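You operate a simulated robot arm through the tools that you are given. There is no shell and no other tool. Be economical: measure what you need, move in short steps, check, and stop when the job is done.

You are at the controls of a simulated two-armed robot. One attempt, no reset.

TASK
Sand the lime board smooth, vacuum up its dust and free it.
Fine: it lies in the wooden tray; use the block marked 240 and put it back; vacuum off, nozzle in its holder; slide the blue bar back after sanding. The suction knob, the other boards and blocks stay as they are. Set down upright: vacuum nozzle.

The check looks at the end state, three seconds after you hand in, the way a careful person would. Anything else that was tipped, shoved, dropped, spilled or broken makes it a failure.

THE ROBOT
Two 7-joint arms with two-finger parallel grippers on one trunk, on a base that drives. Base frame: it is fixed to the floor where the robot stands at the start and does not move with it; the origin is under the middle of the robot, x ahead of it, y to its left, z up; the surface under the hand at the start is at about z = 840. Readings come in mm, rad, newtons and seconds.
The left shoulder is at the start at [50, 165, 1205], the right one opposite. With the tool pointing down near the work surface each hand reaches from about 100 to 680 mm from the robot's upright axis, wherever it stands, measured 20 degrees to its own side. Places, roughly: blue bar with black knob [500, 100, 900]; dust by the wooden tray [500, -100, 800]; knob on the vacuum cleaner [700, 500, 1100]; switch on the vacuum cleaner [700, 600, 1100]; top of board marked alder [600, -500, 900]; top of board marked lime [500, 0, 900]; top of board marked pine [400, -300, 900]. Payload 3.91 kg a hand.
The tool frame of a hand sits at the grasp point between the pads (the TCP): z along the fingers, y along the line on which they close. The tips reach 30 mm beyond it. The gripper opens to 110 mm. The fingers are 20 mm wide and 10 mm thick; the gripper's body (48 by 112 mm) begins 55 mm behind the TCP.
Orientation is told as [roll, pitch, yaw] about the base's x, y, z axes, in that order, counted from this pose: with the fingers straight down and closing along the base's y, the tool's x points along the base's -x, its y along +y and its z along -z.

THE INTERFACE
- The arms move only by the tool drive_tool. It takes "left_targets", "right_targets" or both (then of equal length, played together; a hand with none holds still); each is a list that holds one entry, the list of rows, each a list of 7 numbers: the opening, from 0 (shut) to 1 (fully open), then the shift along the tool's x, y, z in units of 400 mm (1.0 is 400 mm), then the turn, a rotation vector about the tool's x, y, z in units of 90 degrees (1.0 is 90 degrees). In form: [[[grip, tx, ty, tz, wx, wy, wz], ...]]. A call has 1 to 12 rows; each row is the pose to reach, as a shift and turn from the pose commanded when the call began, along the tool's axes at that moment. A call with a number of a shift or a turn outside -1 to 1 is refused whole. Each row takes 0.2 s and may step no farther than 50 mm and 0.15 rad from the row before; otherwise, or with a gripper value out of range, the whole call is refused. A pose out of reach is approached as far as the arm can. The call stops where the force on the tool passes 40 N (or 10 N more than at its start, if that is more) or the arm is blocked; 0.2 s more then pass. The fingers move at their own pace (about 45 mm/s each) and stop on an object; they squeeze with about 36 N. The grip force told is the motor's: it shows also when the fingers shut on nothing. Time passes only in rows, and 0.2 s behind the last, so rows that repeat a pose let the fingers close. It gives the time, the measured TCP pose, the force on the tool (base axes), the opening and the grip force at its end, in the units of the frame above (readings bear some noise), with the torque about the TCP (base axes, N m) and any sound that the robot's microphone picked up.
- Cameras (640 x 400 px; columns grow to the right, rows downward): "scene" is now at [119.3, -10.8, 1385.9]; the picture's right is [-0.09, -1.00, 0.00], its down [-0.46, 0.04, -0.89] and it looks along [0.88, -0.08, -0.46] (base axes); focal length 214 px, centre (320, 200). "left" rides on the left gripper at [72, -17, -103] in its tool frame; the picture's right is [0.23, 0.97, 0.00], its down [-0.76, 0.18, -0.62] and it looks along [-0.61, 0.14, 0.78] (tool axes); focal length 222 px, centre (320, 200). "right" rides on the right gripper at [73, 17, -103] in its tool frame; the picture's right is [-0.23, 0.97, 0.00], its down [-0.76, -0.18, -0.62] and it looks along [-0.61, -0.14, 0.78] (tool axes); focal length 222 px, centre (320, 200). There is no depth. A picture from a camera that has moved, and an enlarged one, comes with that camera's place and axes in the base frame and with its lens.
- capture(camera): a new picture of that camera. It takes no simulated time.
- lift_body(by): slides the trunk up (or, below 0, down) by that many mm; the arms and the scene camera ride with it, the base frame stays. It gives what a move gives, with no picture.
- base_move(legs): drives the robot by 1 to 6 legs, each [ahead, left, turn to the left] in mm, mm and rad, along the robot's own axes; the way and the turn of a leg run together, so that a leg with both is an arc; at most 1500 mm and 3.142 rad a leg. The arms and the cameras ride along, it lands a little off, and it stops where it bumps. It gives what a move gives.
- head_to(pan, tilt): turns the head with the scene camera to pan (to the left, within 1.396 rad either way) and tilt (down, from -0.506 to 1.204), counted from straight ahead of the robot. It gives what a move gives.
- zoom(camera, box): a new picture of the part [left, top, right, bottom] of that camera's present view, enlarged. It takes no simulated time.
- sign_off(): hands the job in; it is judged then, once.

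Go step by step. Nothing tells you exact positions but the pictures and the camera data: compare them with the known pose of the tool, close in by small moves and look again before you grip or let go. The budget is 120 turns and 108 pictures, counting those below and the enlarged ones. Unless the task says otherwise, let go and move clear before handing in, and close with one line.

The tools are called after ">>>" as a command line: name --argument value ..., lists and objects as JSON in quotes. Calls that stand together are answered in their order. drive_tool: Moves the arms, as the interface text tells. Its arguments: {"type":"object","properties":{"left_targets":{"type":"array"},"right_targets":{"type":"array"}},"required":[]} The other tools are called the same way: lift_body (by) slides the trunk up or down; base_move (legs) drives the base; head_to (pan, tilt) turns the head that bears the scene camera; capture (camera) takes a picture; zoom (camera, box) takes an enlarged picture of a part of a camera's view; sign_off () hands the job in.

At the start:

```text
t: 0.0
left_ee_pos: [383.4, 162.3, 1380.0]
left_tcp_rot: [0.0, 0.0, 0.0]
left_wrist_force: [0.2, 0.4, 0.5]
left_torque: [0.0, 0.0, 0.04]
left_width: 110.2
left_grip_force: 0.1
right_ee_pos: [350.0, -226.0, 1332.3]
right_tcp_rot: [0.0, -0.001, 0.0]
right_wrist_force: [-0.8, -0.2, 0.4]
right_torque: [0.01, 0.02, -0.01]
right_width: 110.0
right_grip_force: 0.2
trunk travel left (down, up): [-425.0, 78.0]
robot x, y, heading: [-2.3, 5.7, 0.001]
head pan, tilt: [-0.091, 0.48]
```

scene: 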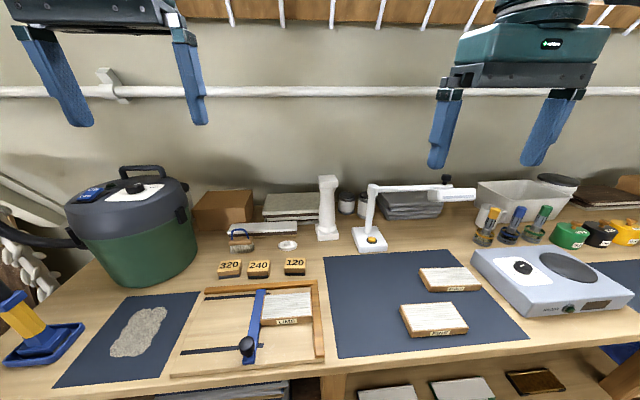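
right: 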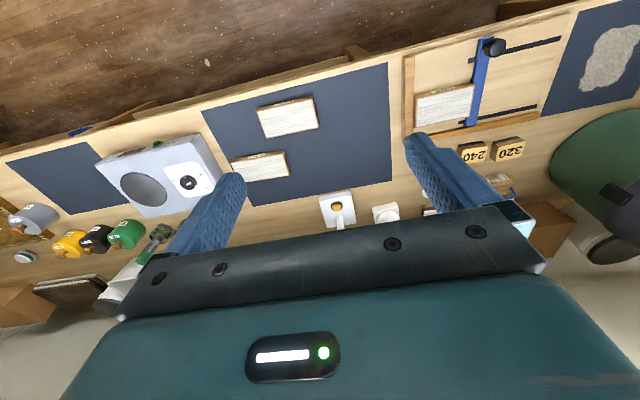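
left: 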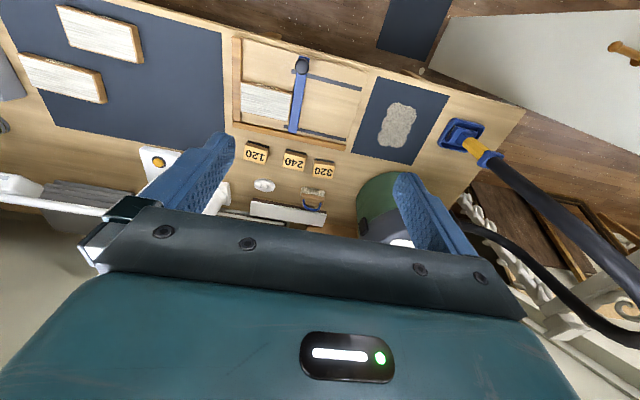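

I see the wooden tray with the lime board held by a blue bar with a black knob, three sanding blocks behind it, the vacuum at the left with its nozzle in a blue holder. I look closer first.

>>> zoom --camera "scene" --box '[160, 220, 360, 390]'

>>> zoom --camera "scene" --box '[0, 150, 220, 390]'

>>> zoom --camera "left" --box '[220, 20, 540, 240]'

```text
2.35 times, centred on (260, 305) of scene
camera zoom: at [119.3, -10.8, 1385.9], right [-0.09, -1.0, 0.0], down [-0.46, 0.04, -0.89], along [0.88, -0.08, -0.46], focal length 505 px, centre (461, -47)
```

zoom: 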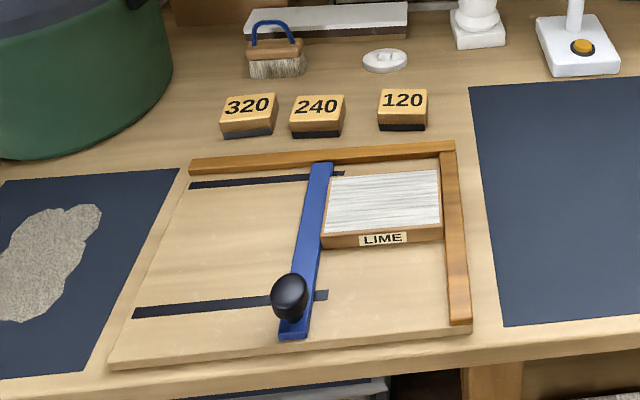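

```text
1.67 times, centred on (110, 270) of scene
camera zoom: at [119.3, -10.8, 1385.9], right [-0.09, -1.0, 0.0], down [-0.46, 0.04, -0.89], along [0.88, -0.08, -0.46], focal length 358 px, centre (670, 83)
```

zoom: 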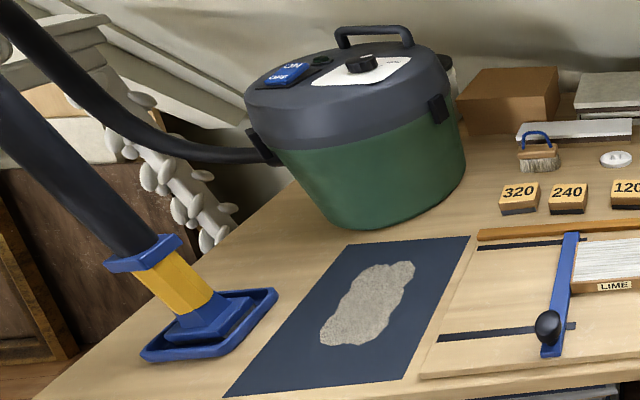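

```text
1.82 times, centred on (380, 130) of left
camera zoom: at [311.7, 145.1, 1483.8], right [-0.23, 0.97, 0.0], down [0.76, 0.18, 0.62], along [0.61, 0.14, -0.78], focal length 404 px, centre (211, 327)
```

zoom: 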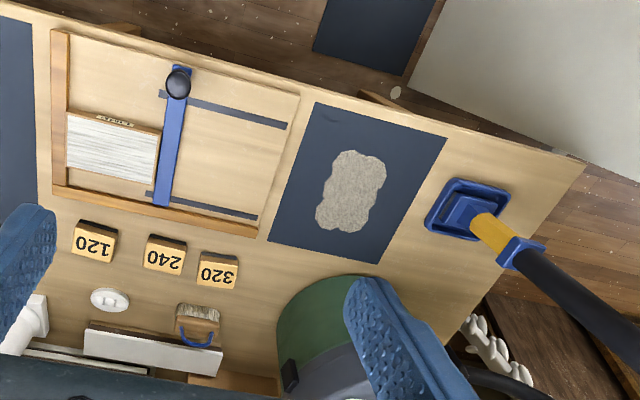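

>>> head_to --pan 0.2 --tilt 0.85

>>> capture --camera "scene"

>>> zoom --camera "scene" --box '[320, 120, 640, 320]'

```text
t: 0.8
left_ee_pos: [383.8, 162.2, 1381.1]
left_tcp_rot: [0.0, -0.001, 0.0]
left_wrist_force: [0.2, -0.2, 0.1]
left_torque: [-0.02, 0.0, 0.0]
left_width: 109.9
left_grip_force: 0.1
right_ee_pos: [349.7, -225.3, 1332.5]
right_tcp_rot: [-0.002, 0.0, -0.002]
right_wrist_force: [0.4, -0.3, -0.4]
right_torque: [0.0, 0.02, -0.01]
right_width: 109.8
right_grip_force: 0.1
trunk travel left (down, up): [-425.0, 78.0]
robot x, y, heading: [3.8, -4.4, 0.002]
head pan, tilt: [0.201, 0.85]
```

```text
101 pictures are left
camera scene: at [104.9, 13.1, 1354.1], right [0.2, -0.98, 0.0], down [-0.74, -0.15, -0.66], along [0.65, 0.13, -0.75], focal length 214 px, centre (320, 200)
```

scene: 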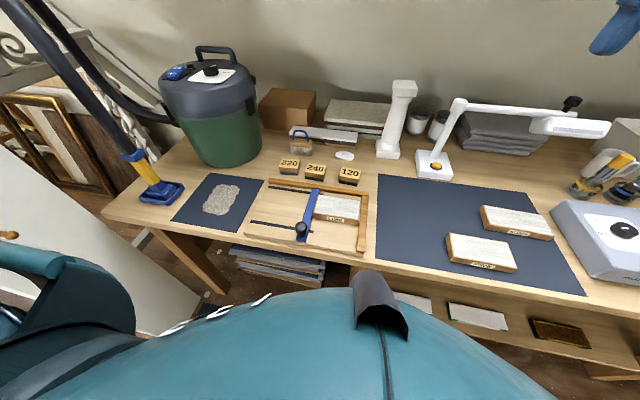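

```text
2.00 times, centred on (480, 220) of scene
camera zoom: at [104.9, 13.1, 1354.1], right [0.2, -0.98, 0.0], down [-0.74, -0.15, -0.66], along [0.65, 0.13, -0.75], focal length 429 px, centre (0, 160)
```

zoom: 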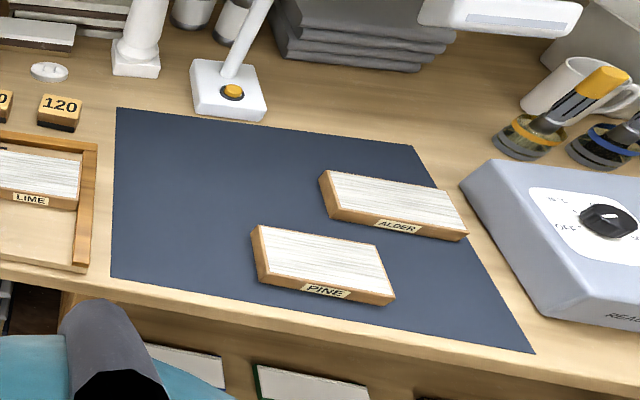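

The boards and blocks are clear; there is no dust by the tray on its right yet, only a grey patch on the left mat. I drive slightly ahead to gain reach and lower the left hand for a close look.

>>> base_move --legs '[[50, 0, 0]]'

>>> drive_tool --left_targets '[[[1, 0, -0.03, 0.1, 0, 0, 0], [1, 0, -0.06, 0.2, 0, 0, 0], [1, 0, -0.09, 0.3, 0, 0, 0], [1, 0, -0.12, 0.4, 0, 0, 0], [1, 0, -0.12, 0.5, 0, 0, 0], [1, 0, -0.12, 0.575, 0, 0, 0]]]'

>>> capture --camera "left"

>>> head_to --pan 0.2 --tilt 0.6

>>> capture --camera "scene"

```text
t: 1.8
left_ee_pos: [434.2, 161.8, 1379.5]
left_tcp_rot: [0.001, 0.003, 0.004]
left_wrist_force: [-0.5, 0.5, 0.2]
left_torque: [-0.01, 0.01, 0.01]
left_width: 109.8
left_grip_force: 0.1
right_ee_pos: [400.4, -226.0, 1332.0]
right_tcp_rot: [-0.002, -0.001, 0.0]
right_wrist_force: [-0.5, 0.3, -0.4]
right_torque: [0.0, 0.0, -0.01]
right_width: 109.8
right_grip_force: 0.1
trunk travel left (down, up): [-425.0, 78.0]
robot x, y, heading: [48.3, -2.8, 0.002]
head pan, tilt: [0.201, 0.85]
```

```text
t: 3.2
left_ee_pos: [431.5, 117.7, 1151.0]
left_tcp_rot: [-0.002, 0.0, 0.0]
left_wrist_force: [0.5, 0.4, 0.1]
left_torque: [-0.02, -0.05, 0.0]
left_width: 109.9
left_grip_force: 0.1
right_ee_pos: [398.6, -224.8, 1332.4]
right_tcp_rot: [0.001, 0.0, 0.0]
right_wrist_force: [-0.2, 0.2, 0.0]
right_torque: [0.01, 0.0, 0.0]
right_width: 110.1
right_grip_force: 0.0
trunk travel left (down, up): [-425.0, 78.0]
robot x, y, heading: [50.8, -2.6, -0.002]
head pan, tilt: [0.201, 0.85]
```

```text
99 pictures are left
camera left: at [358.7, 100.7, 1254.3], right [-0.23, 0.97, 0.0], down [0.76, 0.18, 0.62], along [0.61, 0.14, -0.78], focal length 222 px, centre (320, 200)
```

left: 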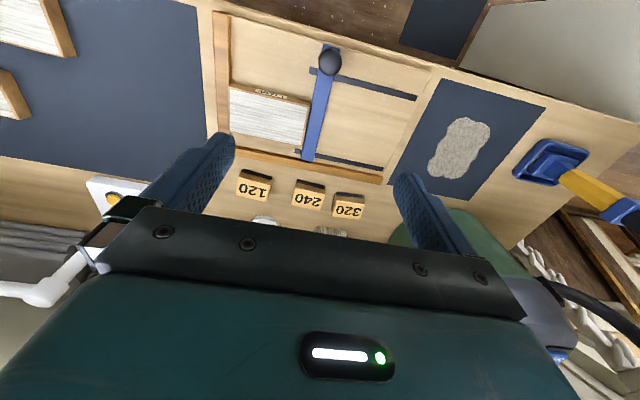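

```text
t: 3.9
left_ee_pos: [430.3, 116.9, 1150.8]
left_tcp_rot: [0.0, 0.0, 0.002]
left_wrist_force: [0.6, -0.5, 0.0]
left_torque: [-0.02, -0.01, 0.01]
left_width: 109.8
left_grip_force: 0.0
right_ee_pos: [398.7, -225.1, 1332.1]
right_tcp_rot: [0.001, -0.001, 0.001]
right_wrist_force: [-0.5, -0.3, -0.1]
right_torque: [0.01, 0.01, -0.02]
right_width: 110.1
right_grip_force: 0.0
trunk travel left (down, up): [-425.0, 78.0]
robot x, y, heading: [47.7, -2.8, 0.005]
head pan, tilt: [0.201, 0.6]
```

```text
98 pictures are left
camera scene: at [164.2, 15.4, 1374.9], right [0.2, -0.98, 0.0], down [-0.55, -0.11, -0.82], along [0.81, 0.17, -0.57], focal length 214 px, centre (320, 200)
```

scene: 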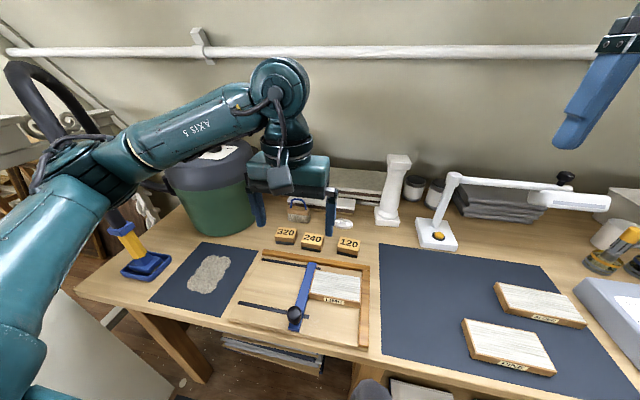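

The blocks sit near x≈640–655. I move the left hand above the 240 block to refine its position.

>>> drive_tool --left_targets '[[[1, -0.085, 0.01, 0.04, 0, 0, 0], [1, -0.17, 0.02, 0.08, 0, 0, 0], [1, -0.255, 0.03, 0.13, 0, 0, 0], [1, -0.34, 0.04, 0.18, 0, 0, 0], [1, -0.425, 0.05, 0.25, 0, 0, 0], [1, -0.5, 0.055, 0.325, 0, 0, 0]]]'

>>> capture --camera "left"

>>> zoom --camera "scene" --box '[220, 160, 400, 340]'

```text
t: 5.3
left_ee_pos: [633.4, 140.2, 1022.2]
left_tcp_rot: [0.001, -0.002, 0.0]
left_wrist_force: [0.6, -0.8, 0.2]
left_torque: [0.02, 0.01, 0.02]
left_width: 110.0
left_grip_force: 0.0
right_ee_pos: [399.8, -225.9, 1331.7]
right_tcp_rot: [-0.002, 0.001, 0.001]
right_wrist_force: [-0.1, -0.1, -0.6]
right_torque: [0.02, 0.02, -0.01]
right_width: 109.8
right_grip_force: 0.0
trunk travel left (down, up): [-425.0, 78.0]
robot x, y, heading: [49.8, 5.4, 0.002]
head pan, tilt: [0.201, 0.6]
```

```text
97 pictures are left
camera left: at [561.7, 123.3, 1126.7], right [-0.23, 0.97, 0.0], down [0.76, 0.18, 0.62], along [0.61, 0.14, -0.78], focal length 222 px, centre (320, 200)
```

left: 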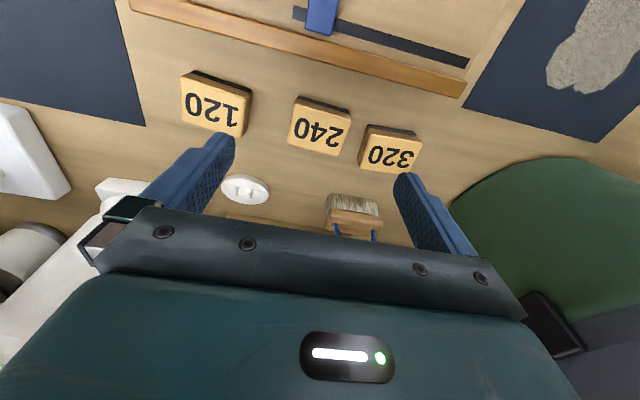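

```text
2.22 times, centred on (310, 250) of scene
camera zoom: at [164.8, 15.1, 1374.9], right [0.2, -0.98, 0.0], down [-0.55, -0.11, -0.82], along [0.81, 0.17, -0.57], focal length 477 px, centre (342, 89)
```

zoom: 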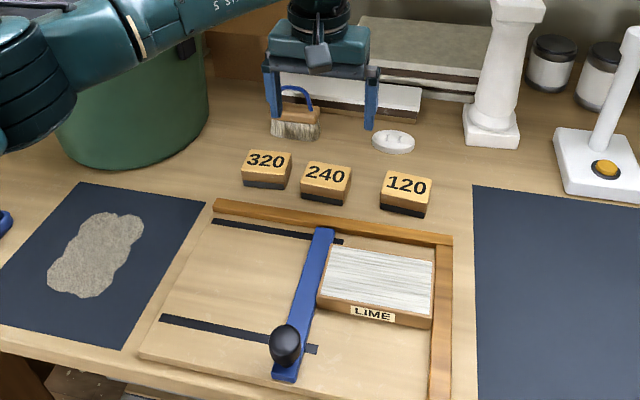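

The 240 block is about 66 × 51 mm at (657, 143), yawed about −0.1 rad, with little space beside the 320 block, so I turn the gripper to close along x.

>>> drive_tool --left_targets '[[[1, -0.006, 0, 0.01, 0, 0, -0.0936], [1, -0.012, 0, 0.02, 0, 0, -0.1872], [1, -0.018, 0, 0.03, 0, 0, -0.2808], [1, -0.024, 0, 0.04, 0, 0, -0.3744], [1, -0.03, 0, 0.05, 0, 0, -0.468], [1, -0.036, 0, 0.06, 0, 0, -0.5616], [1, -0.042, 0, 0.07, 0, 0, -0.6552], [1, -0.048, 0, 0.08, 0, 0, -0.7488], [1, -0.054, 0.003, 0.09, 0, 0, -0.8424], [1, -0.06, 0.007, 0.1, 0, 0, -0.936]]]'

>>> capture --camera "left"

>>> zoom --camera "scene" --box '[220, 160, 400, 340]'

```text
t: 7.5
left_ee_pos: [656.5, 140.0, 981.0]
left_tcp_rot: [0.0, 0.0, 1.476]
left_wrist_force: [-0.2, 0.2, 0.2]
left_torque: [-0.03, -0.03, 0.0]
left_width: 110.0
left_grip_force: 0.1
right_ee_pos: [400.4, -225.4, 1332.1]
right_tcp_rot: [0.0, 0.001, 0.0]
right_wrist_force: [0.1, 0.5, 0.0]
right_torque: [-0.02, -0.01, 0.01]
right_width: 110.0
right_grip_force: 0.1
trunk travel left (down, up): [-425.0, 78.0]
robot x, y, heading: [47.4, -1.6, 0.002]
head pan, tilt: [0.201, 0.6]
```

```text
95 pictures are left
camera left: at [667.7, 65.9, 1084.3], right [-0.99, -0.13, 0.0], down [-0.1, 0.78, 0.62], along [-0.08, 0.62, -0.78], focal length 222 px, centre (320, 200)
```

left: 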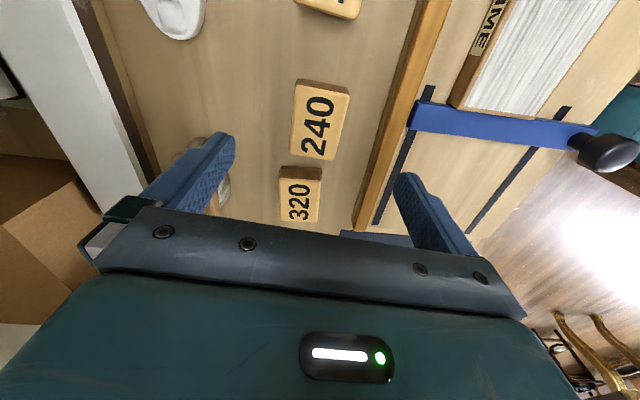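

```text
2.22 times, centred on (310, 250) of scene
camera zoom: at [164.3, 15.4, 1375.0], right [0.2, -0.98, 0.0], down [-0.55, -0.11, -0.83], along [0.81, 0.17, -0.56], focal length 477 px, centre (342, 89)
```

zoom: 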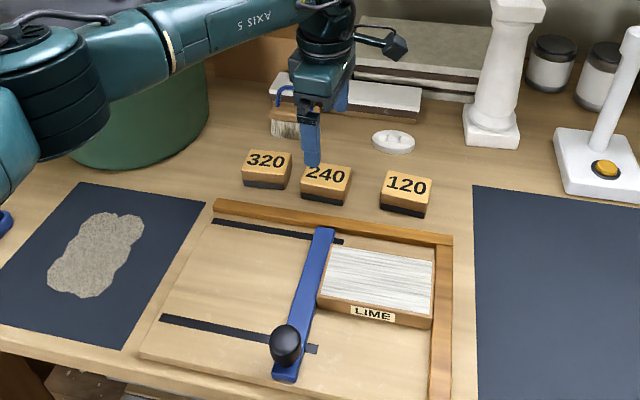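

The block centre refines to (660, 144). I partly close, descend to just over it and check.

>>> drive_tool --left_targets '[[[0.7, -0.004, -0.002, 0.06, 0, 0, -0.01], [0.7, -0.008, -0.005, 0.12, 0, 0, -0.022], [0.7, -0.0118, -0.0077, 0.17, 0, 0, -0.022]]]'

>>> capture --camera "left"

>>> zoom --camera "scene" --box '[260, 180, 380, 270]'

```text
t: 8.3
left_ee_pos: [661.8, 143.0, 912.7]
left_tcp_rot: [0.001, 0.001, 1.507]
left_wrist_force: [-0.5, 0.4, -0.2]
left_torque: [0.02, 0.02, 0.02]
left_width: 77.1
left_grip_force: 0.1
right_ee_pos: [399.4, -226.0, 1332.6]
right_tcp_rot: [0.0, -0.001, 0.001]
right_wrist_force: [0.5, 0.8, 0.0]
right_torque: [-0.01, -0.02, 0.01]
right_width: 109.9
right_grip_force: 0.1
trunk travel left (down, up): [-425.0, 78.0]
robot x, y, heading: [48.7, 0.8, -0.002]
head pan, tilt: [0.201, 0.6]
```

```text
93 pictures are left
camera left: at [674.4, 69.8, 1016.9], right [-0.99, -0.16, 0.0], down [-0.13, 0.77, 0.62], along [-0.1, 0.61, -0.78], focal length 222 px, centre (320, 200)
```

left: 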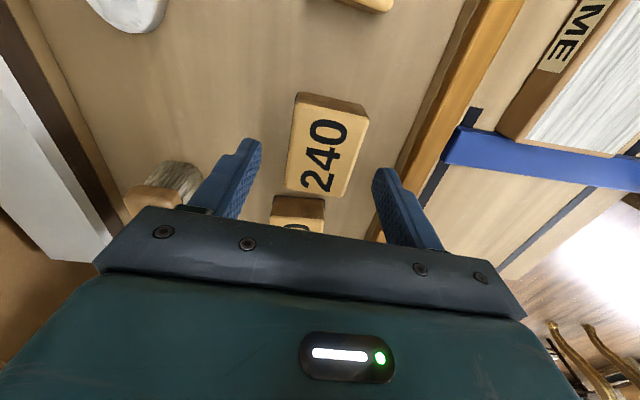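

```text
4.44 times, centred on (320, 225) of scene
camera zoom: at [164.4, 15.4, 1375.0], right [0.2, -0.98, 0.0], down [-0.55, -0.11, -0.82], along [0.81, 0.17, -0.57], focal length 953 px, centre (320, 89)
```

zoom: 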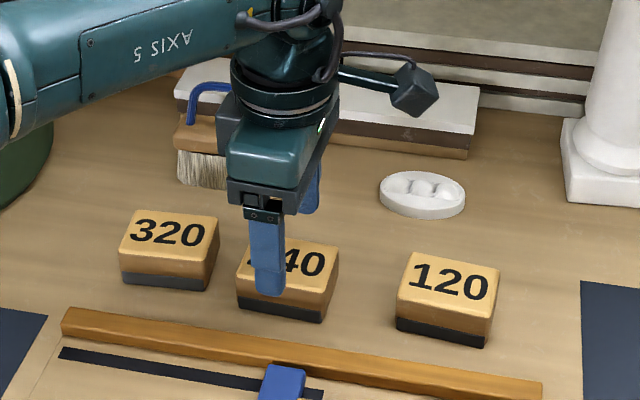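

Alignment looks good. I lower to grip height, close, and lift slightly.

>>> drive_tool --left_targets '[[[0.7, 0, 0.003, 0.04, 0, 0, -0.01], [0.7, 0, 0.004, 0.0775, 0, 0, -0.015], [0.35, 0, 0.004, 0.0775, 0, 0, -0.015], [0.2, 0, 0.004, 0.0775, 0, 0, -0.015], [0.2, 0, 0.004, 0.0775, 0, 0, -0.015], [0.2, 0, 0.004, 0.0775, 0, 0, -0.015]]]'

>>> capture --camera "left"

>>> zoom --camera "scene" --box '[260, 180, 380, 270]'

```text
t: 9.7
left_ee_pos: [660.1, 142.7, 880.3]
left_tcp_rot: [0.002, 0.001, 1.529]
left_wrist_force: [0.9, -0.2, 0.4]
left_torque: [0.05, -0.01, 0.01]
left_width: 49.1
left_grip_force: 36.0
right_ee_pos: [400.0, -226.9, 1332.3]
right_tcp_rot: [0.0, -0.001, 0.002]
right_wrist_force: [-1.2, -0.5, 0.2]
right_torque: [0.0, -0.02, 0.03]
right_width: 110.1
right_grip_force: 0.1
trunk travel left (down, up): [-425.0, 78.0]
robot x, y, heading: [50.3, -0.8, -0.0]
head pan, tilt: [0.201, 0.6]
```

```text
91 pictures are left
camera left: at [673.9, 69.9, 984.6], right [-0.98, -0.19, 0.0], down [-0.15, 0.77, 0.62], along [-0.12, 0.61, -0.78], focal length 222 px, centre (320, 200)
```

left: 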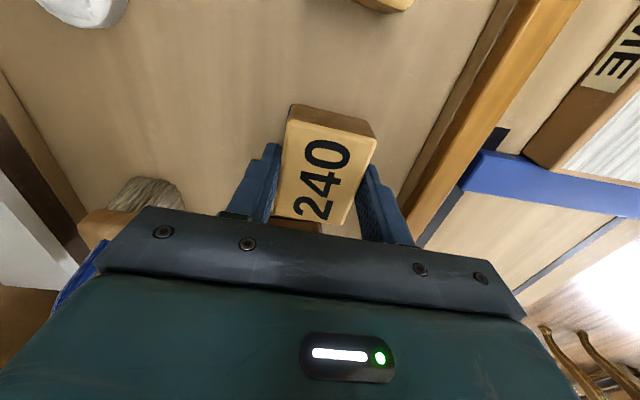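

```text
4.44 times, centred on (320, 225) of scene
camera zoom: at [164.2, 15.4, 1375.0], right [0.2, -0.98, 0.0], down [-0.55, -0.11, -0.83], along [0.81, 0.17, -0.56], focal length 953 px, centre (320, 89)
```

zoom: 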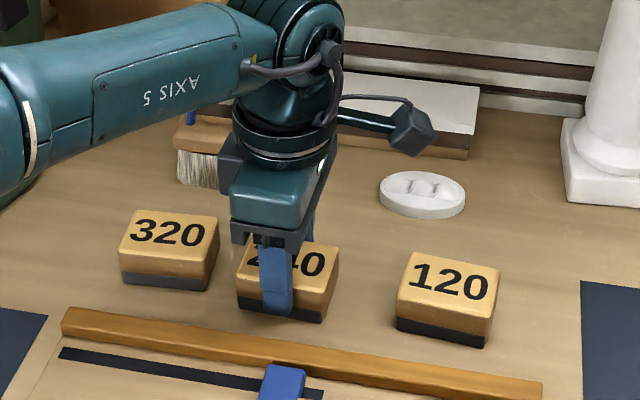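

Block 240 is gripped (49 mm). I lift it and carry it over the lime board (top ≈ z 883, x 465–533, y −24–106).

>>> drive_tool --left_targets '[[[0.2, 0, 0, -0.1, 0, 0, 0], [0.2, 0, 0, -0.2, 0, 0, 0], [0.2, 0.055, 0.08, -0.2, 0, 0, 0], [0.2, 0.11, 0.16, -0.2, 0, 0, -0.01], [0.2, 0.165, 0.24, -0.2, 0, 0, -0.02], [0.2, 0.22, 0.32, -0.2, 0, 0, -0.027], [0.2, 0.2715, 0.3915, -0.2, 0, 0, -0.027], [0.2, 0.2715, 0.3915, -0.17, 0, 0, -0.027]]]'

>>> capture --camera "left"

>>> zoom --camera "scene" --box '[220, 180, 400, 340]'

```text
t: 11.5
left_ee_pos: [498.7, 43.5, 949.9]
left_tcp_rot: [-0.001, 0.001, 1.571]
left_wrist_force: [-0.2, -0.6, -1.5]
left_torque: [0.0, 0.03, -0.01]
left_width: 48.8
left_grip_force: 36.0
right_ee_pos: [400.9, -225.2, 1332.0]
right_tcp_rot: [0.0, 0.0, 0.002]
right_wrist_force: [-1.4, 0.8, 0.1]
right_torque: [-0.04, 0.01, 0.04]
right_width: 109.7
right_grip_force: 0.1
trunk travel left (down, up): [-425.0, 78.0]
robot x, y, heading: [49.5, 3.1, 0.005]
head pan, tilt: [0.201, 0.6]
```

```text
89 pictures are left
camera left: at [516.4, -29.2, 1053.0], right [-0.97, -0.23, 0.0], down [-0.18, 0.76, 0.62], along [-0.14, 0.61, -0.78], focal length 222 px, centre (320, 200)
```

left: 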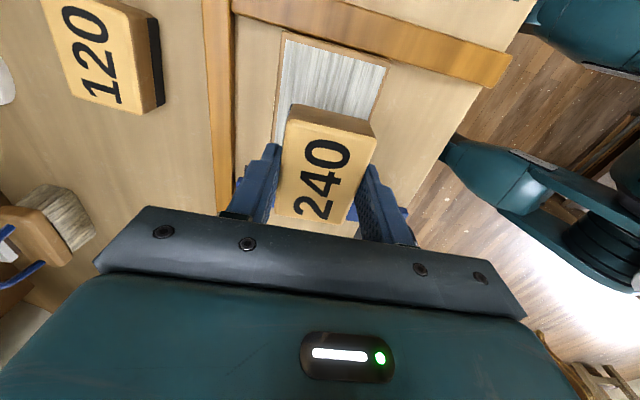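

```text
2.50 times, centred on (310, 260) of scene
camera zoom: at [164.5, 15.6, 1375.0], right [0.2, -0.98, 0.0], down [-0.55, -0.11, -0.82], along [0.81, 0.17, -0.57], focal length 536 px, centre (345, 50)
```

zoom: 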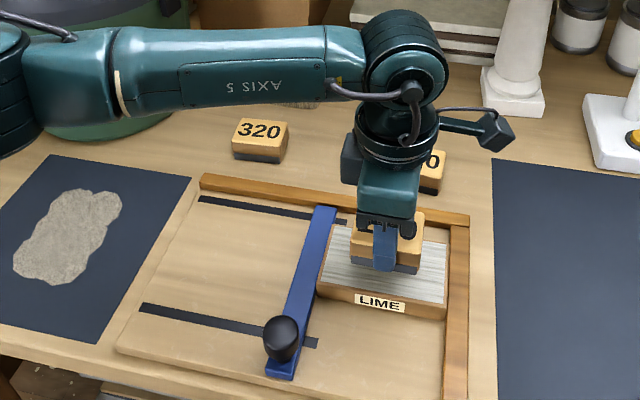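

Well placed above the board. I lower until light contact.

>>> drive_tool --left_targets '[[[0.2, 0, 0, 0.04, 0, 0, 0], [0.2, 0, 0, 0.06, 0, 0, 0], [0.2, 0, 0, 0.066, 0, 0, 0], [0.2, 0, 0, 0.066, 0, 0, 0]]]'

```text
t: 12.5
left_ee_pos: [496.3, 40.5, 922.8]
left_tcp_rot: [0.002, 0.001, 1.571]
left_wrist_force: [0.5, 0.6, 0.0]
left_torque: [0.02, 0.01, 0.01]
left_width: 48.9
left_grip_force: 36.1
right_ee_pos: [399.7, -225.1, 1332.4]
right_tcp_rot: [-0.001, 0.0, 0.0]
right_wrist_force: [0.9, -0.3, -0.1]
right_torque: [-0.02, 0.05, 0.02]
right_width: 109.9
right_grip_force: 0.1
trunk travel left (down, up): [-425.0, 78.0]
robot x, y, heading: [47.0, 1.9, 0.005]
head pan, tilt: [0.201, 0.6]
```

>>> drive_tool --left_targets '[[[0.2, 0, 0, 0.005, 0, 0, 0], [0.2, 0, 0, 0.01, 0, 0, 0], [0.2, 0, 0, 0.01, 0, 0, 0]]]'

>>> zoom --camera "scene" --box '[270, 220, 390, 320]'

```text
t: 13.3
left_ee_pos: [498.2, 40.5, 920.3]
left_tcp_rot: [-0.005, 0.001, 1.572]
left_wrist_force: [1.9, 2.3, 20.5]
left_torque: [0.28, 0.22, -0.07]
left_width: 49.2
left_grip_force: 36.2
right_ee_pos: [397.4, -225.6, 1333.5]
right_tcp_rot: [0.0, -0.001, 0.0]
right_wrist_force: [0.5, -0.4, 0.0]
right_torque: [-0.03, 0.01, 0.0]
right_width: 110.2
right_grip_force: 0.0
trunk travel left (down, up): [-425.0, 78.0]
robot x, y, heading: [46.5, 1.1, -0.001]
head pan, tilt: [0.201, 0.6]
```

```text
4.00 times, centred on (330, 270) of scene
camera zoom: at [162.8, 15.5, 1375.4], right [0.2, -0.98, 0.0], down [-0.55, -0.11, -0.83], along [0.81, 0.17, -0.56], focal length 858 px, centre (280, -80)
```

zoom: 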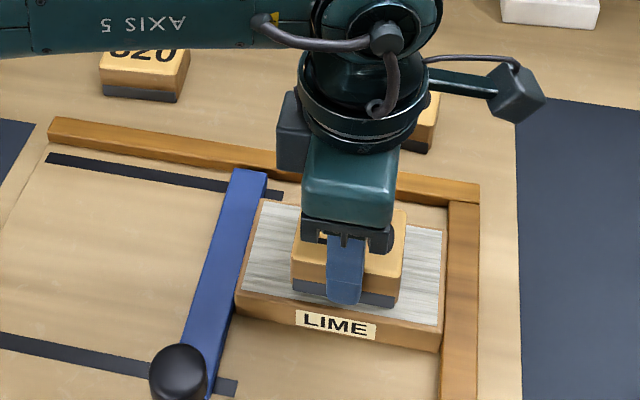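

Contact at about 20 N; I ease off slightly and sand the front lane along the grain (y).

>>> drive_tool --left_targets '[[[0.2, 0, 0.0225, -0.015, 0, 0, 0], [0.2, 0.07, 0.0225, -0.015, 0, 0, 0], [0.2, 0.07, 0.0225, -0.002, 0, 0, 0], [0.2, 0.025, 0.0225, -0.002, 0, 0, 0], [0.2, -0.025, 0.0225, -0.002, 0, 0, 0], [0.2, -0.07, 0.0225, -0.002, 0, 0, 0], [0.2, -0.025, 0.0225, -0.002, 0, 0, 0], [0.2, 0.025, 0.0225, -0.002, 0, 0, 0], [0.2, 0.07, 0.0225, -0.002, 0, 0, 0], [0.2, 0.025, 0.0225, -0.002, 0, 0, 0], [0.2, -0.025, 0.0225, -0.002, 0, 0, 0], [0.2, -0.07, 0.0225, -0.002, 0, 0, 0]]]'

>>> zoom --camera "scene" --box '[270, 220, 390, 320]'

```text
t: 15.9
left_ee_pos: [489.0, 68.5, 921.7]
left_tcp_rot: [-0.001, 0.001, 1.571]
left_wrist_force: [0.8, -7.0, 17.3]
left_torque: [-0.29, 0.0, 0.03]
left_width: 49.0
left_grip_force: 36.5
right_ee_pos: [397.8, -225.9, 1333.3]
right_tcp_rot: [0.003, -0.001, 0.0]
right_wrist_force: [0.8, 0.0, -0.4]
right_torque: [0.0, -0.03, 0.01]
right_width: 110.3
right_grip_force: 0.0
trunk travel left (down, up): [-425.0, 78.0]
robot x, y, heading: [52.8, -2.3, -0.001]
head pan, tilt: [0.201, 0.6]
```

```text
4.00 times, centred on (330, 270) of scene
camera zoom: at [162.9, 14.8, 1375.1], right [0.2, -0.98, 0.0], down [-0.55, -0.11, -0.83], along [0.81, 0.17, -0.56], focal length 858 px, centre (280, -80)
```

zoom: 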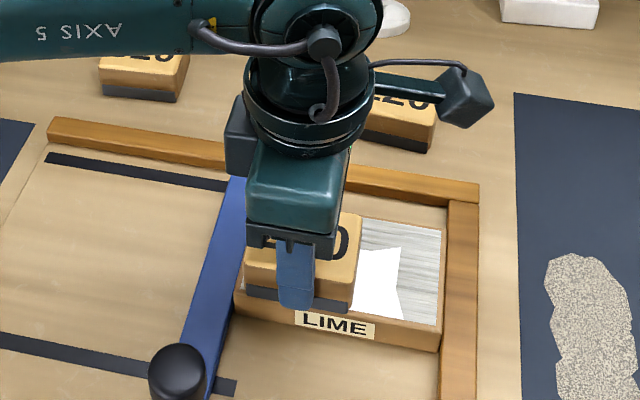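

Sanding works (white where done) and dust now appears on the right mat. I continue with slower strokes and dwells at the ends.

>>> drive_tool --left_targets '[[[0.2, 0.035, 0, 0, 0, 0, 0], [0.2, 0.07, 0, 0, 0, 0, 0], [0.2, 0.105, 0, 0, 0, 0, 0], [0.2, 0.14, 0, 0, 0, 0, 0], [0.2, 0.155, 0, 0, 0, 0, 0], [0.2, 0.155, 0, 0, 0, 0, 0], [0.2, 0.12, 0, 0, 0, 0, 0], [0.2, 0.085, 0, 0, 0, 0, 0], [0.2, 0.12, 0, 0, 0, 0, 0], [0.2, 0.155, 0, 0, 0, 0, 0], [0.2, 0.12, 0, 0, 0, 0, 0], [0.2, 0.085, 0, 0, 0, 0, 0]]]'

>>> zoom --camera "scene" --box '[270, 220, 390, 320]'

```text
t: 18.5
left_ee_pos: [489.6, 32.0, 920.5]
left_tcp_rot: [-0.001, 0.002, 1.571]
left_wrist_force: [-0.2, -5.5, 15.0]
left_torque: [-0.22, 0.01, -0.02]
left_width: 48.8
left_grip_force: 35.9
right_ee_pos: [398.8, -227.0, 1332.3]
right_tcp_rot: [0.001, -0.003, 0.001]
right_wrist_force: [0.3, 0.2, 0.6]
right_torque: [-0.02, 0.01, -0.01]
right_width: 110.0
right_grip_force: 0.1
trunk travel left (down, up): [-425.0, 78.0]
robot x, y, heading: [49.4, 0.7, -0.001]
head pan, tilt: [0.201, 0.6]
```

```text
4.00 times, centred on (330, 270) of scene
camera zoom: at [163.0, 14.7, 1375.1], right [0.2, -0.98, 0.0], down [-0.55, -0.11, -0.83], along [0.81, 0.17, -0.56], focal length 858 px, centre (280, -80)
```

zoom: 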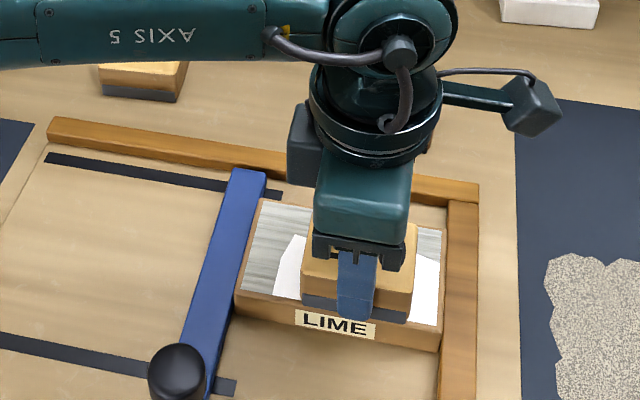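

>>> drive_tool --left_targets '[[[0.2, -0.03, 0, 0, 0, 0, 0], [0.2, -0.065, 0, 0, 0, 0, 0], [0.2, -0.095, 0, 0, 0, 0, 0], [0.2, -0.095, 0, 0, 0, 0, 0], [0.2, -0.065, 0, 0, 0, 0, 0], [0.2, -0.03, 0, 0, 0, 0, 0], [0.2, -0.065, 0, 0, 0, 0, 0], [0.2, -0.095, 0, 0, 0, 0, 0], [0.2, -0.095, 0, 0, 0, 0, 0], [0.2, -0.05, 0, 0, 0, 0, 0], [0.2, 0, 0, 0, 0, 0, 0], [0.2, 0, 0, -0.015, 0, 0, 0]]]'

>>> zoom --camera "scene" --box '[270, 220, 390, 320]'

```text
t: 21.1
left_ee_pos: [488.5, 35.4, 924.6]
left_tcp_rot: [0.003, -0.002, 1.569]
left_wrist_force: [-0.1, 0.2, -1.0]
left_torque: [0.04, 0.0, -0.01]
left_width: 48.7
left_grip_force: 36.4
right_ee_pos: [400.4, -226.1, 1332.0]
right_tcp_rot: [-0.002, 0.0, -0.002]
right_wrist_force: [0.2, 0.8, -0.1]
right_torque: [-0.01, 0.05, 0.0]
right_width: 109.9
right_grip_force: 0.0
trunk travel left (down, up): [-425.0, 78.0]
robot x, y, heading: [52.2, 0.6, -0.001]
head pan, tilt: [0.201, 0.6]
```

```text
4.00 times, centred on (330, 270) of scene
camera zoom: at [164.2, 15.4, 1374.6], right [0.2, -0.98, 0.0], down [-0.55, -0.11, -0.83], along [0.81, 0.17, -0.56], focal length 858 px, centre (280, -80)
```

zoom: 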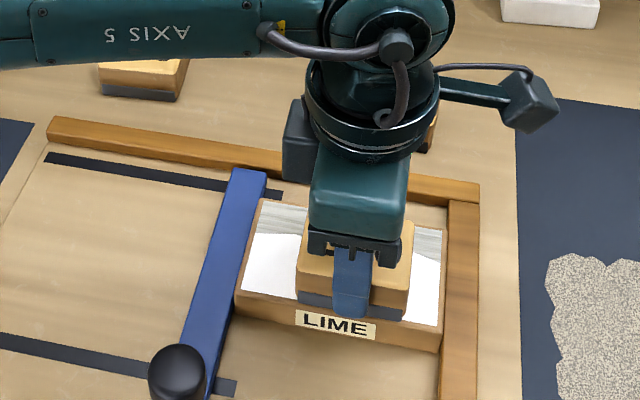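

Front lane done. Now the back lane.

>>> drive_tool --left_targets '[[[0.2, 0.035, -0.03, 0, 0, 0, 0], [0.2, 0.07, -0.06, 0, 0, 0, 0], [0.2, 0.07, -0.06, 0.015, 0, 0, 0], [0.2, 0.04, -0.06, 0.015, 0, 0, 0], [0.2, 0.07, -0.06, 0.015, 0, 0, 0], [0.2, 0.04, -0.06, 0.015, 0, 0, 0], [0.2, 0.005, -0.06, 0.015, 0, 0, 0], [0.2, -0.03, -0.06, 0.015, 0, 0, 0], [0.2, -0.065, -0.06, 0.015, 0, 0, 0], [0.2, -0.095, -0.06, 0.015, 0, 0, 0], [0.2, -0.095, -0.06, 0.015, 0, 0, 0], [0.2, -0.065, -0.06, 0.015, 0, 0, 0]]]'

>>> drive_tool --left_targets '[[[0.2, -0.03, 0, 0, 0, 0, 0], [0.2, -0.03, 0, 0, 0, 0, 0], [0.2, 0.01, 0, 0, 0, 0, 0], [0.2, 0.045, 0, 0, 0, 0, 0], [0.2, 0.08, 0, 0, 0, 0, 0], [0.2, 0.11, 0, 0, 0, 0, 0], [0.2, 0.14, 0, 0, 0, 0, 0], [0.2, 0.14, 0, 0, 0, 0, 0], [0.2, 0.09, 0, 0, 0, 0, 0], [0.2, 0.06, 0, 0, 0, 0, 0], [0.2, 0.06, 0, -0.05, 0, 0, 0], [0.2, 0.06, 0, -0.1, 0, 0, 0]]]'

>>> zoom --camera "scene" --box '[270, 220, 390, 320]'

>>> capture --camera "left"

```text
t: 23.7
left_ee_pos: [511.7, 61.8, 919.7]
left_tcp_rot: [-0.001, -0.002, 1.571]
left_wrist_force: [0.4, 2.2, 4.9]
left_torque: [-0.04, -0.03, 0.0]
left_width: 49.0
left_grip_force: 35.9
right_ee_pos: [399.0, -226.0, 1332.8]
right_tcp_rot: [-0.001, -0.003, 0.0]
right_wrist_force: [-0.7, -0.5, 0.8]
right_torque: [0.03, -0.02, -0.03]
right_width: 109.8
right_grip_force: 0.0
trunk travel left (down, up): [-425.0, 78.0]
robot x, y, heading: [47.5, -0.8, 0.004]
head pan, tilt: [0.201, 0.6]
```

```text
t: 26.3
left_ee_pos: [514.6, 38.0, 957.8]
left_tcp_rot: [0.0, -0.002, 1.571]
left_wrist_force: [0.1, 0.4, 0.3]
left_torque: [-0.01, -0.01, 0.0]
left_width: 48.9
left_grip_force: 36.6
right_ee_pos: [400.3, -225.5, 1331.1]
right_tcp_rot: [0.0, -0.001, 0.0]
right_wrist_force: [0.1, -0.5, 0.4]
right_torque: [0.01, 0.02, 0.0]
right_width: 109.9
right_grip_force: 0.1
trunk travel left (down, up): [-425.0, 78.0]
robot x, y, heading: [46.3, -1.3, 0.001]
head pan, tilt: [0.201, 0.6]
```

```text
4.00 times, centred on (330, 270) of scene
camera zoom: at [164.2, 15.4, 1375.0], right [0.2, -0.98, 0.0], down [-0.55, -0.11, -0.83], along [0.81, 0.17, -0.56], focal length 858 px, centre (280, -80)
```

zoom: 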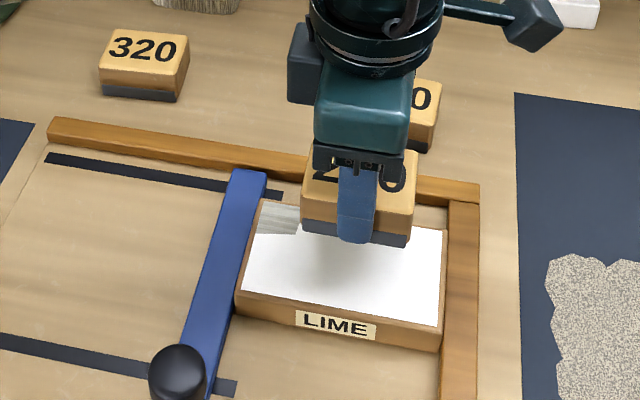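

```text
82 pictures are left
camera left: at [531.8, -34.1, 1062.5], right [-0.97, -0.23, 0.0], down [-0.18, 0.76, 0.62], along [-0.14, 0.61, -0.78], focal length 222 px, centre (320, 200)
```

left: 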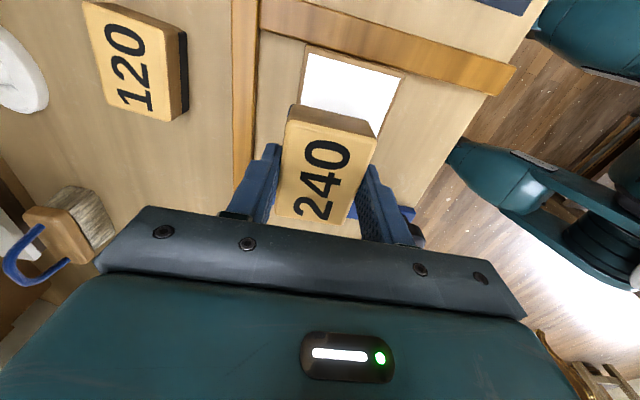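

Only the back-left corner remains rough (pressure was low there). I go over it again a bit firmer.

>>> drive_tool --left_targets '[[[0.2, -0.04, 0, 0.05, 0, 0, 0], [0.2, -0.04, 0, 0.09, 0, 0, 0], [0.2, -0.04, 0, 0.102, 0, 0, 0], [0.2, -0.07, 0, 0.102, 0, 0, 0], [0.2, -0.092, 0, 0.102, 0, 0, 0], [0.2, -0.07, 0, 0.102, 0, 0, 0], [0.2, -0.04, 0, 0.102, 0, 0, 0], [0.2, -0.07, 0, 0.102, 0, 0, 0], [0.2, -0.092, 0, 0.102, 0, 0, 0], [0.2, -0.092, 0, 0.102, 0, 0, 0], [0.2, -0.06, 0, 0.102, 0, 0, 0], [0.2, -0.03, 0, 0.102, 0, 0, 0]]]'

>>> drive_tool --left_targets '[[[0.2, 0, 0, -0.06, 0, 0, 0], [0.2, 0.04, 0, -0.12, 0, 0, 0], [0.2, 0.07, -0.05, -0.12, 0, 0, 0]]]'

>>> zoom --camera "scene" --box '[270, 220, 390, 320]'

```text
t: 28.9
left_ee_pos: [514.9, 50.4, 919.7]
left_tcp_rot: [-0.005, -0.002, 1.574]
left_wrist_force: [0.4, 10.6, 30.3]
left_torque: [0.51, 0.15, -0.06]
left_width: 48.9
left_grip_force: 35.9
right_ee_pos: [397.6, -225.6, 1334.5]
right_tcp_rot: [0.0, -0.005, 0.0]
right_wrist_force: [0.4, 0.6, 0.3]
right_torque: [0.02, -0.03, 0.02]
right_width: 109.9
right_grip_force: 0.0
trunk travel left (down, up): [-425.0, 78.0]
robot x, y, heading: [49.5, 2.5, 0.0]
head pan, tilt: [0.201, 0.6]
```

```text
t: 29.7
left_ee_pos: [534.5, 21.2, 966.8]
left_tcp_rot: [0.0, 0.0, 1.572]
left_wrist_force: [1.1, -0.5, -1.0]
left_torque: [0.02, 0.04, -0.02]
left_width: 49.0
left_grip_force: 36.0
right_ee_pos: [399.9, -227.0, 1331.0]
right_tcp_rot: [-0.001, 0.001, 0.001]
right_wrist_force: [0.9, -0.4, 0.0]
right_torque: [-0.03, -0.01, 0.03]
right_width: 109.9
right_grip_force: 0.1
trunk travel left (down, up): [-425.0, 78.0]
robot x, y, heading: [52.3, -1.0, 0.001]
head pan, tilt: [0.201, 0.6]
```

```text
4.00 times, centred on (330, 270) of scene
camera zoom: at [164.5, 15.1, 1374.9], right [0.2, -0.98, 0.0], down [-0.55, -0.11, -0.82], along [0.81, 0.17, -0.57], focal length 858 px, centre (280, -80)
```

zoom: 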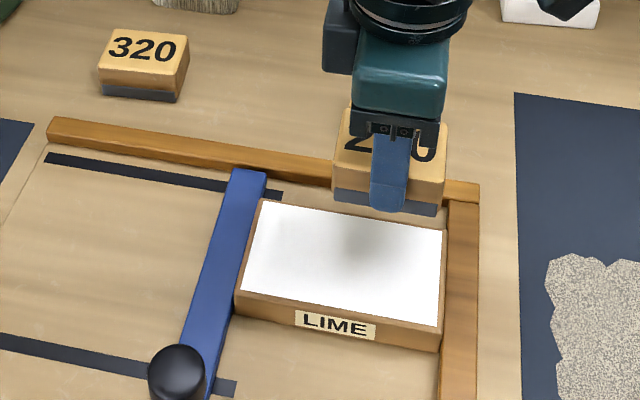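

The lime board is fully white. I return the 240 block to above its original spot.

>>> drive_tool --left_targets '[[[0.2, -0.07, -0.07, 0, 0, 0, 0], [0.2, -0.14, -0.14, 0, 0, 0, 0.01], [0.2, -0.21, -0.21, 0, 0, 0, 0.02], [0.2, -0.26, -0.27, 0, 0, 0, 0.027], [0.2, -0.3025, -0.315, 0, 0, 0, 0.027], [0.2, -0.3025, -0.315, 0.06, 0, 0, 0.027], [0.2, -0.3025, -0.315, 0.12, 0, 0, 0.027], [0.2, -0.3025, -0.315, 0.12, 0, 0, 0.027]]]'

>>> capture --camera "left"

>>> zoom --camera "scene" --box '[260, 180, 380, 270]'

```text
t: 31.5
left_ee_pos: [660.2, 142.2, 918.5]
left_tcp_rot: [0.0, 0.001, 1.529]
left_wrist_force: [0.1, -0.3, -1.1]
left_torque: [0.02, 0.06, 0.03]
left_width: 48.7
left_grip_force: 35.8
right_ee_pos: [399.2, -226.0, 1332.0]
right_tcp_rot: [0.001, 0.0, 0.0]
right_wrist_force: [-0.1, -0.4, -0.5]
right_torque: [0.0, 0.01, 0.01]
right_width: 110.1
right_grip_force: 0.1
trunk travel left (down, up): [-425.0, 78.0]
robot x, y, heading: [50.8, -1.9, 0.0]
head pan, tilt: [0.201, 0.6]
```

```text
80 pictures are left
camera left: at [674.4, 69.4, 1022.5], right [-0.98, -0.19, 0.0], down [-0.15, 0.77, 0.62], along [-0.12, 0.61, -0.78], focal length 222 px, centre (320, 200)
```

left: 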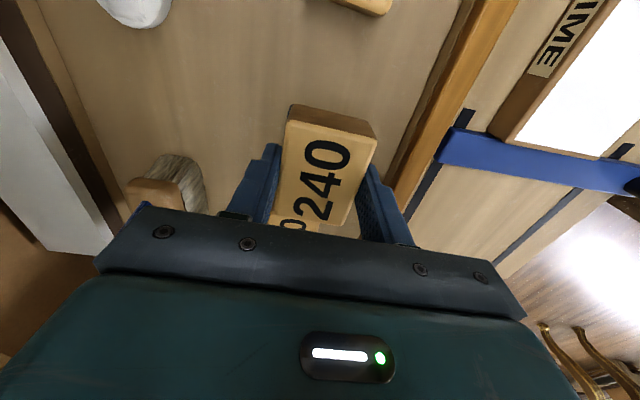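

```text
4.44 times, centred on (320, 225) of scene
camera zoom: at [164.1, 15.4, 1375.0], right [0.2, -0.98, 0.0], down [-0.55, -0.11, -0.83], along [0.81, 0.17, -0.56], focal length 953 px, centre (320, 89)
```

zoom: 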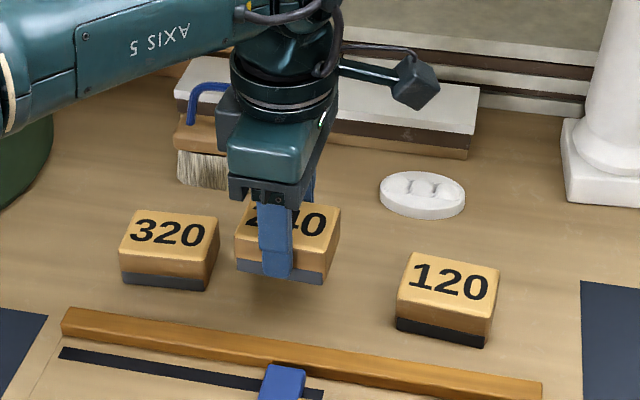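

>>> drive_tool --left_targets '[[[0.2, 0, 0, 0.05, 0, 0, 0], [0.2, 0, 0, 0.085, 0, 0, 0], [0.2, 0, 0, 0.0925, 0, 0, 0], [0.2, 0, 0, 0.095, 0, 0, 0], [0.2, 0, 0, 0.095, 0, 0, 0]]]'

```text
t: 32.7
left_ee_pos: [659.8, 141.7, 879.4]
left_tcp_rot: [0.0, 0.0, 1.53]
left_wrist_force: [0.3, 0.1, -0.6]
left_torque: [-0.02, -0.01, 0.03]
left_width: 48.9
left_grip_force: 36.3
right_ee_pos: [400.2, -226.4, 1331.2]
right_tcp_rot: [0.001, -0.001, 0.0]
right_wrist_force: [-0.2, -0.1, 0.2]
right_torque: [-0.03, -0.04, 0.02]
right_width: 109.9
right_grip_force: 0.1
trunk travel left (down, up): [-425.0, 78.0]
robot x, y, heading: [49.4, -5.0, 0.006]
head pan, tilt: [0.201, 0.6]
```

>>> drive_tool --left_targets '[[[0.2, 0, 0, 0.0025, 0, 0, 0], [0.2, 0, 0, 0.0045, 0, 0, 0], [0.2, 0, 0, 0.0045, 0, 0, 0]]]'

>>> zoom --camera "scene" --box '[260, 180, 380, 270]'

```text
t: 33.5
left_ee_pos: [659.7, 142.1, 879.9]
left_tcp_rot: [-0.003, 0.0, 1.532]
left_wrist_force: [2.0, 0.4, 7.8]
left_torque: [0.21, 0.05, -0.02]
left_width: 48.8
left_grip_force: 36.0
right_ee_pos: [398.9, -226.6, 1332.4]
right_tcp_rot: [0.001, -0.003, -0.002]
right_wrist_force: [-0.8, -0.4, 0.0]
right_torque: [-0.02, -0.02, 0.01]
right_width: 110.0
right_grip_force: 0.3
trunk travel left (down, up): [-425.0, 78.0]
robot x, y, heading: [50.6, -3.8, 0.003]
head pan, tilt: [0.201, 0.6]
```

```text
4.44 times, centred on (320, 225) of scene
camera zoom: at [163.6, 15.2, 1375.1], right [0.2, -0.98, 0.0], down [-0.55, -0.11, -0.83], along [0.81, 0.17, -0.56], focal length 953 px, centre (320, 89)
```

zoom: 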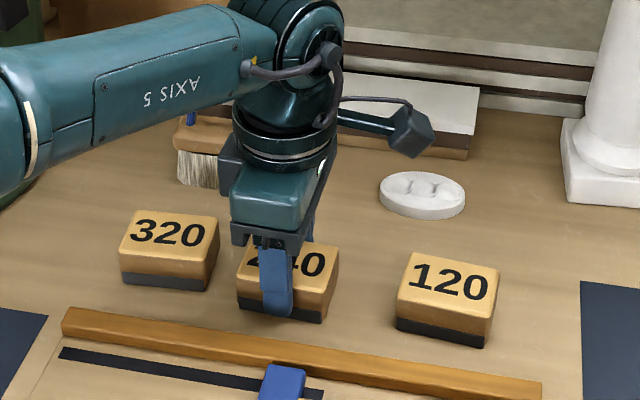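

Block is down. I release, rise straight up.

>>> drive_tool --left_targets '[[[0.6, 0, 0, -0.003, 0, 0, 0], [0.65, 0, 0, -0.003, 0, 0, 0], [0.65, 0, 0, -0.003, 0, 0, 0], [0.65, 0, 0, -0.05, 0, 0, 0], [0.65, 0, 0, -0.15, 0, 0, 0], [0.65, 0, 0, -0.25, 0, 0, 0], [0.65, 0, 0, -0.35, 0, 0, 0]]]'

>>> zoom --camera "scene" --box '[220, 180, 400, 340]'

```text
t: 35.1
left_ee_pos: [658.9, 141.3, 1017.8]
left_tcp_rot: [0.001, 0.0, 1.531]
left_wrist_force: [-0.1, 0.7, 0.7]
left_torque: [-0.02, -0.02, 0.0]
left_width: 71.6
left_grip_force: 0.0
right_ee_pos: [399.6, -225.5, 1332.7]
right_tcp_rot: [-0.001, -0.002, 0.0]
right_wrist_force: [-0.9, -0.5, -0.1]
right_torque: [0.0, -0.02, 0.0]
right_width: 110.0
right_grip_force: 0.1
trunk travel left (down, up): [-425.0, 78.0]
robot x, y, heading: [48.0, -0.3, 0.002]
head pan, tilt: [0.201, 0.6]
```

```text
2.50 times, centred on (310, 260) of scene
camera zoom: at [163.8, 15.3, 1375.0], right [0.2, -0.98, 0.0], down [-0.55, -0.11, -0.83], along [0.81, 0.17, -0.56], focal length 536 px, centre (345, 50)
```

zoom: 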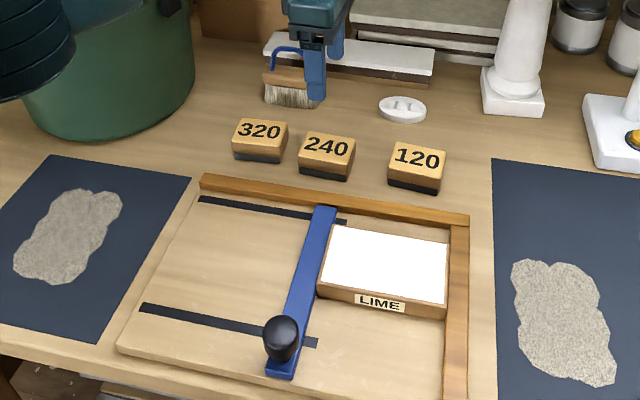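

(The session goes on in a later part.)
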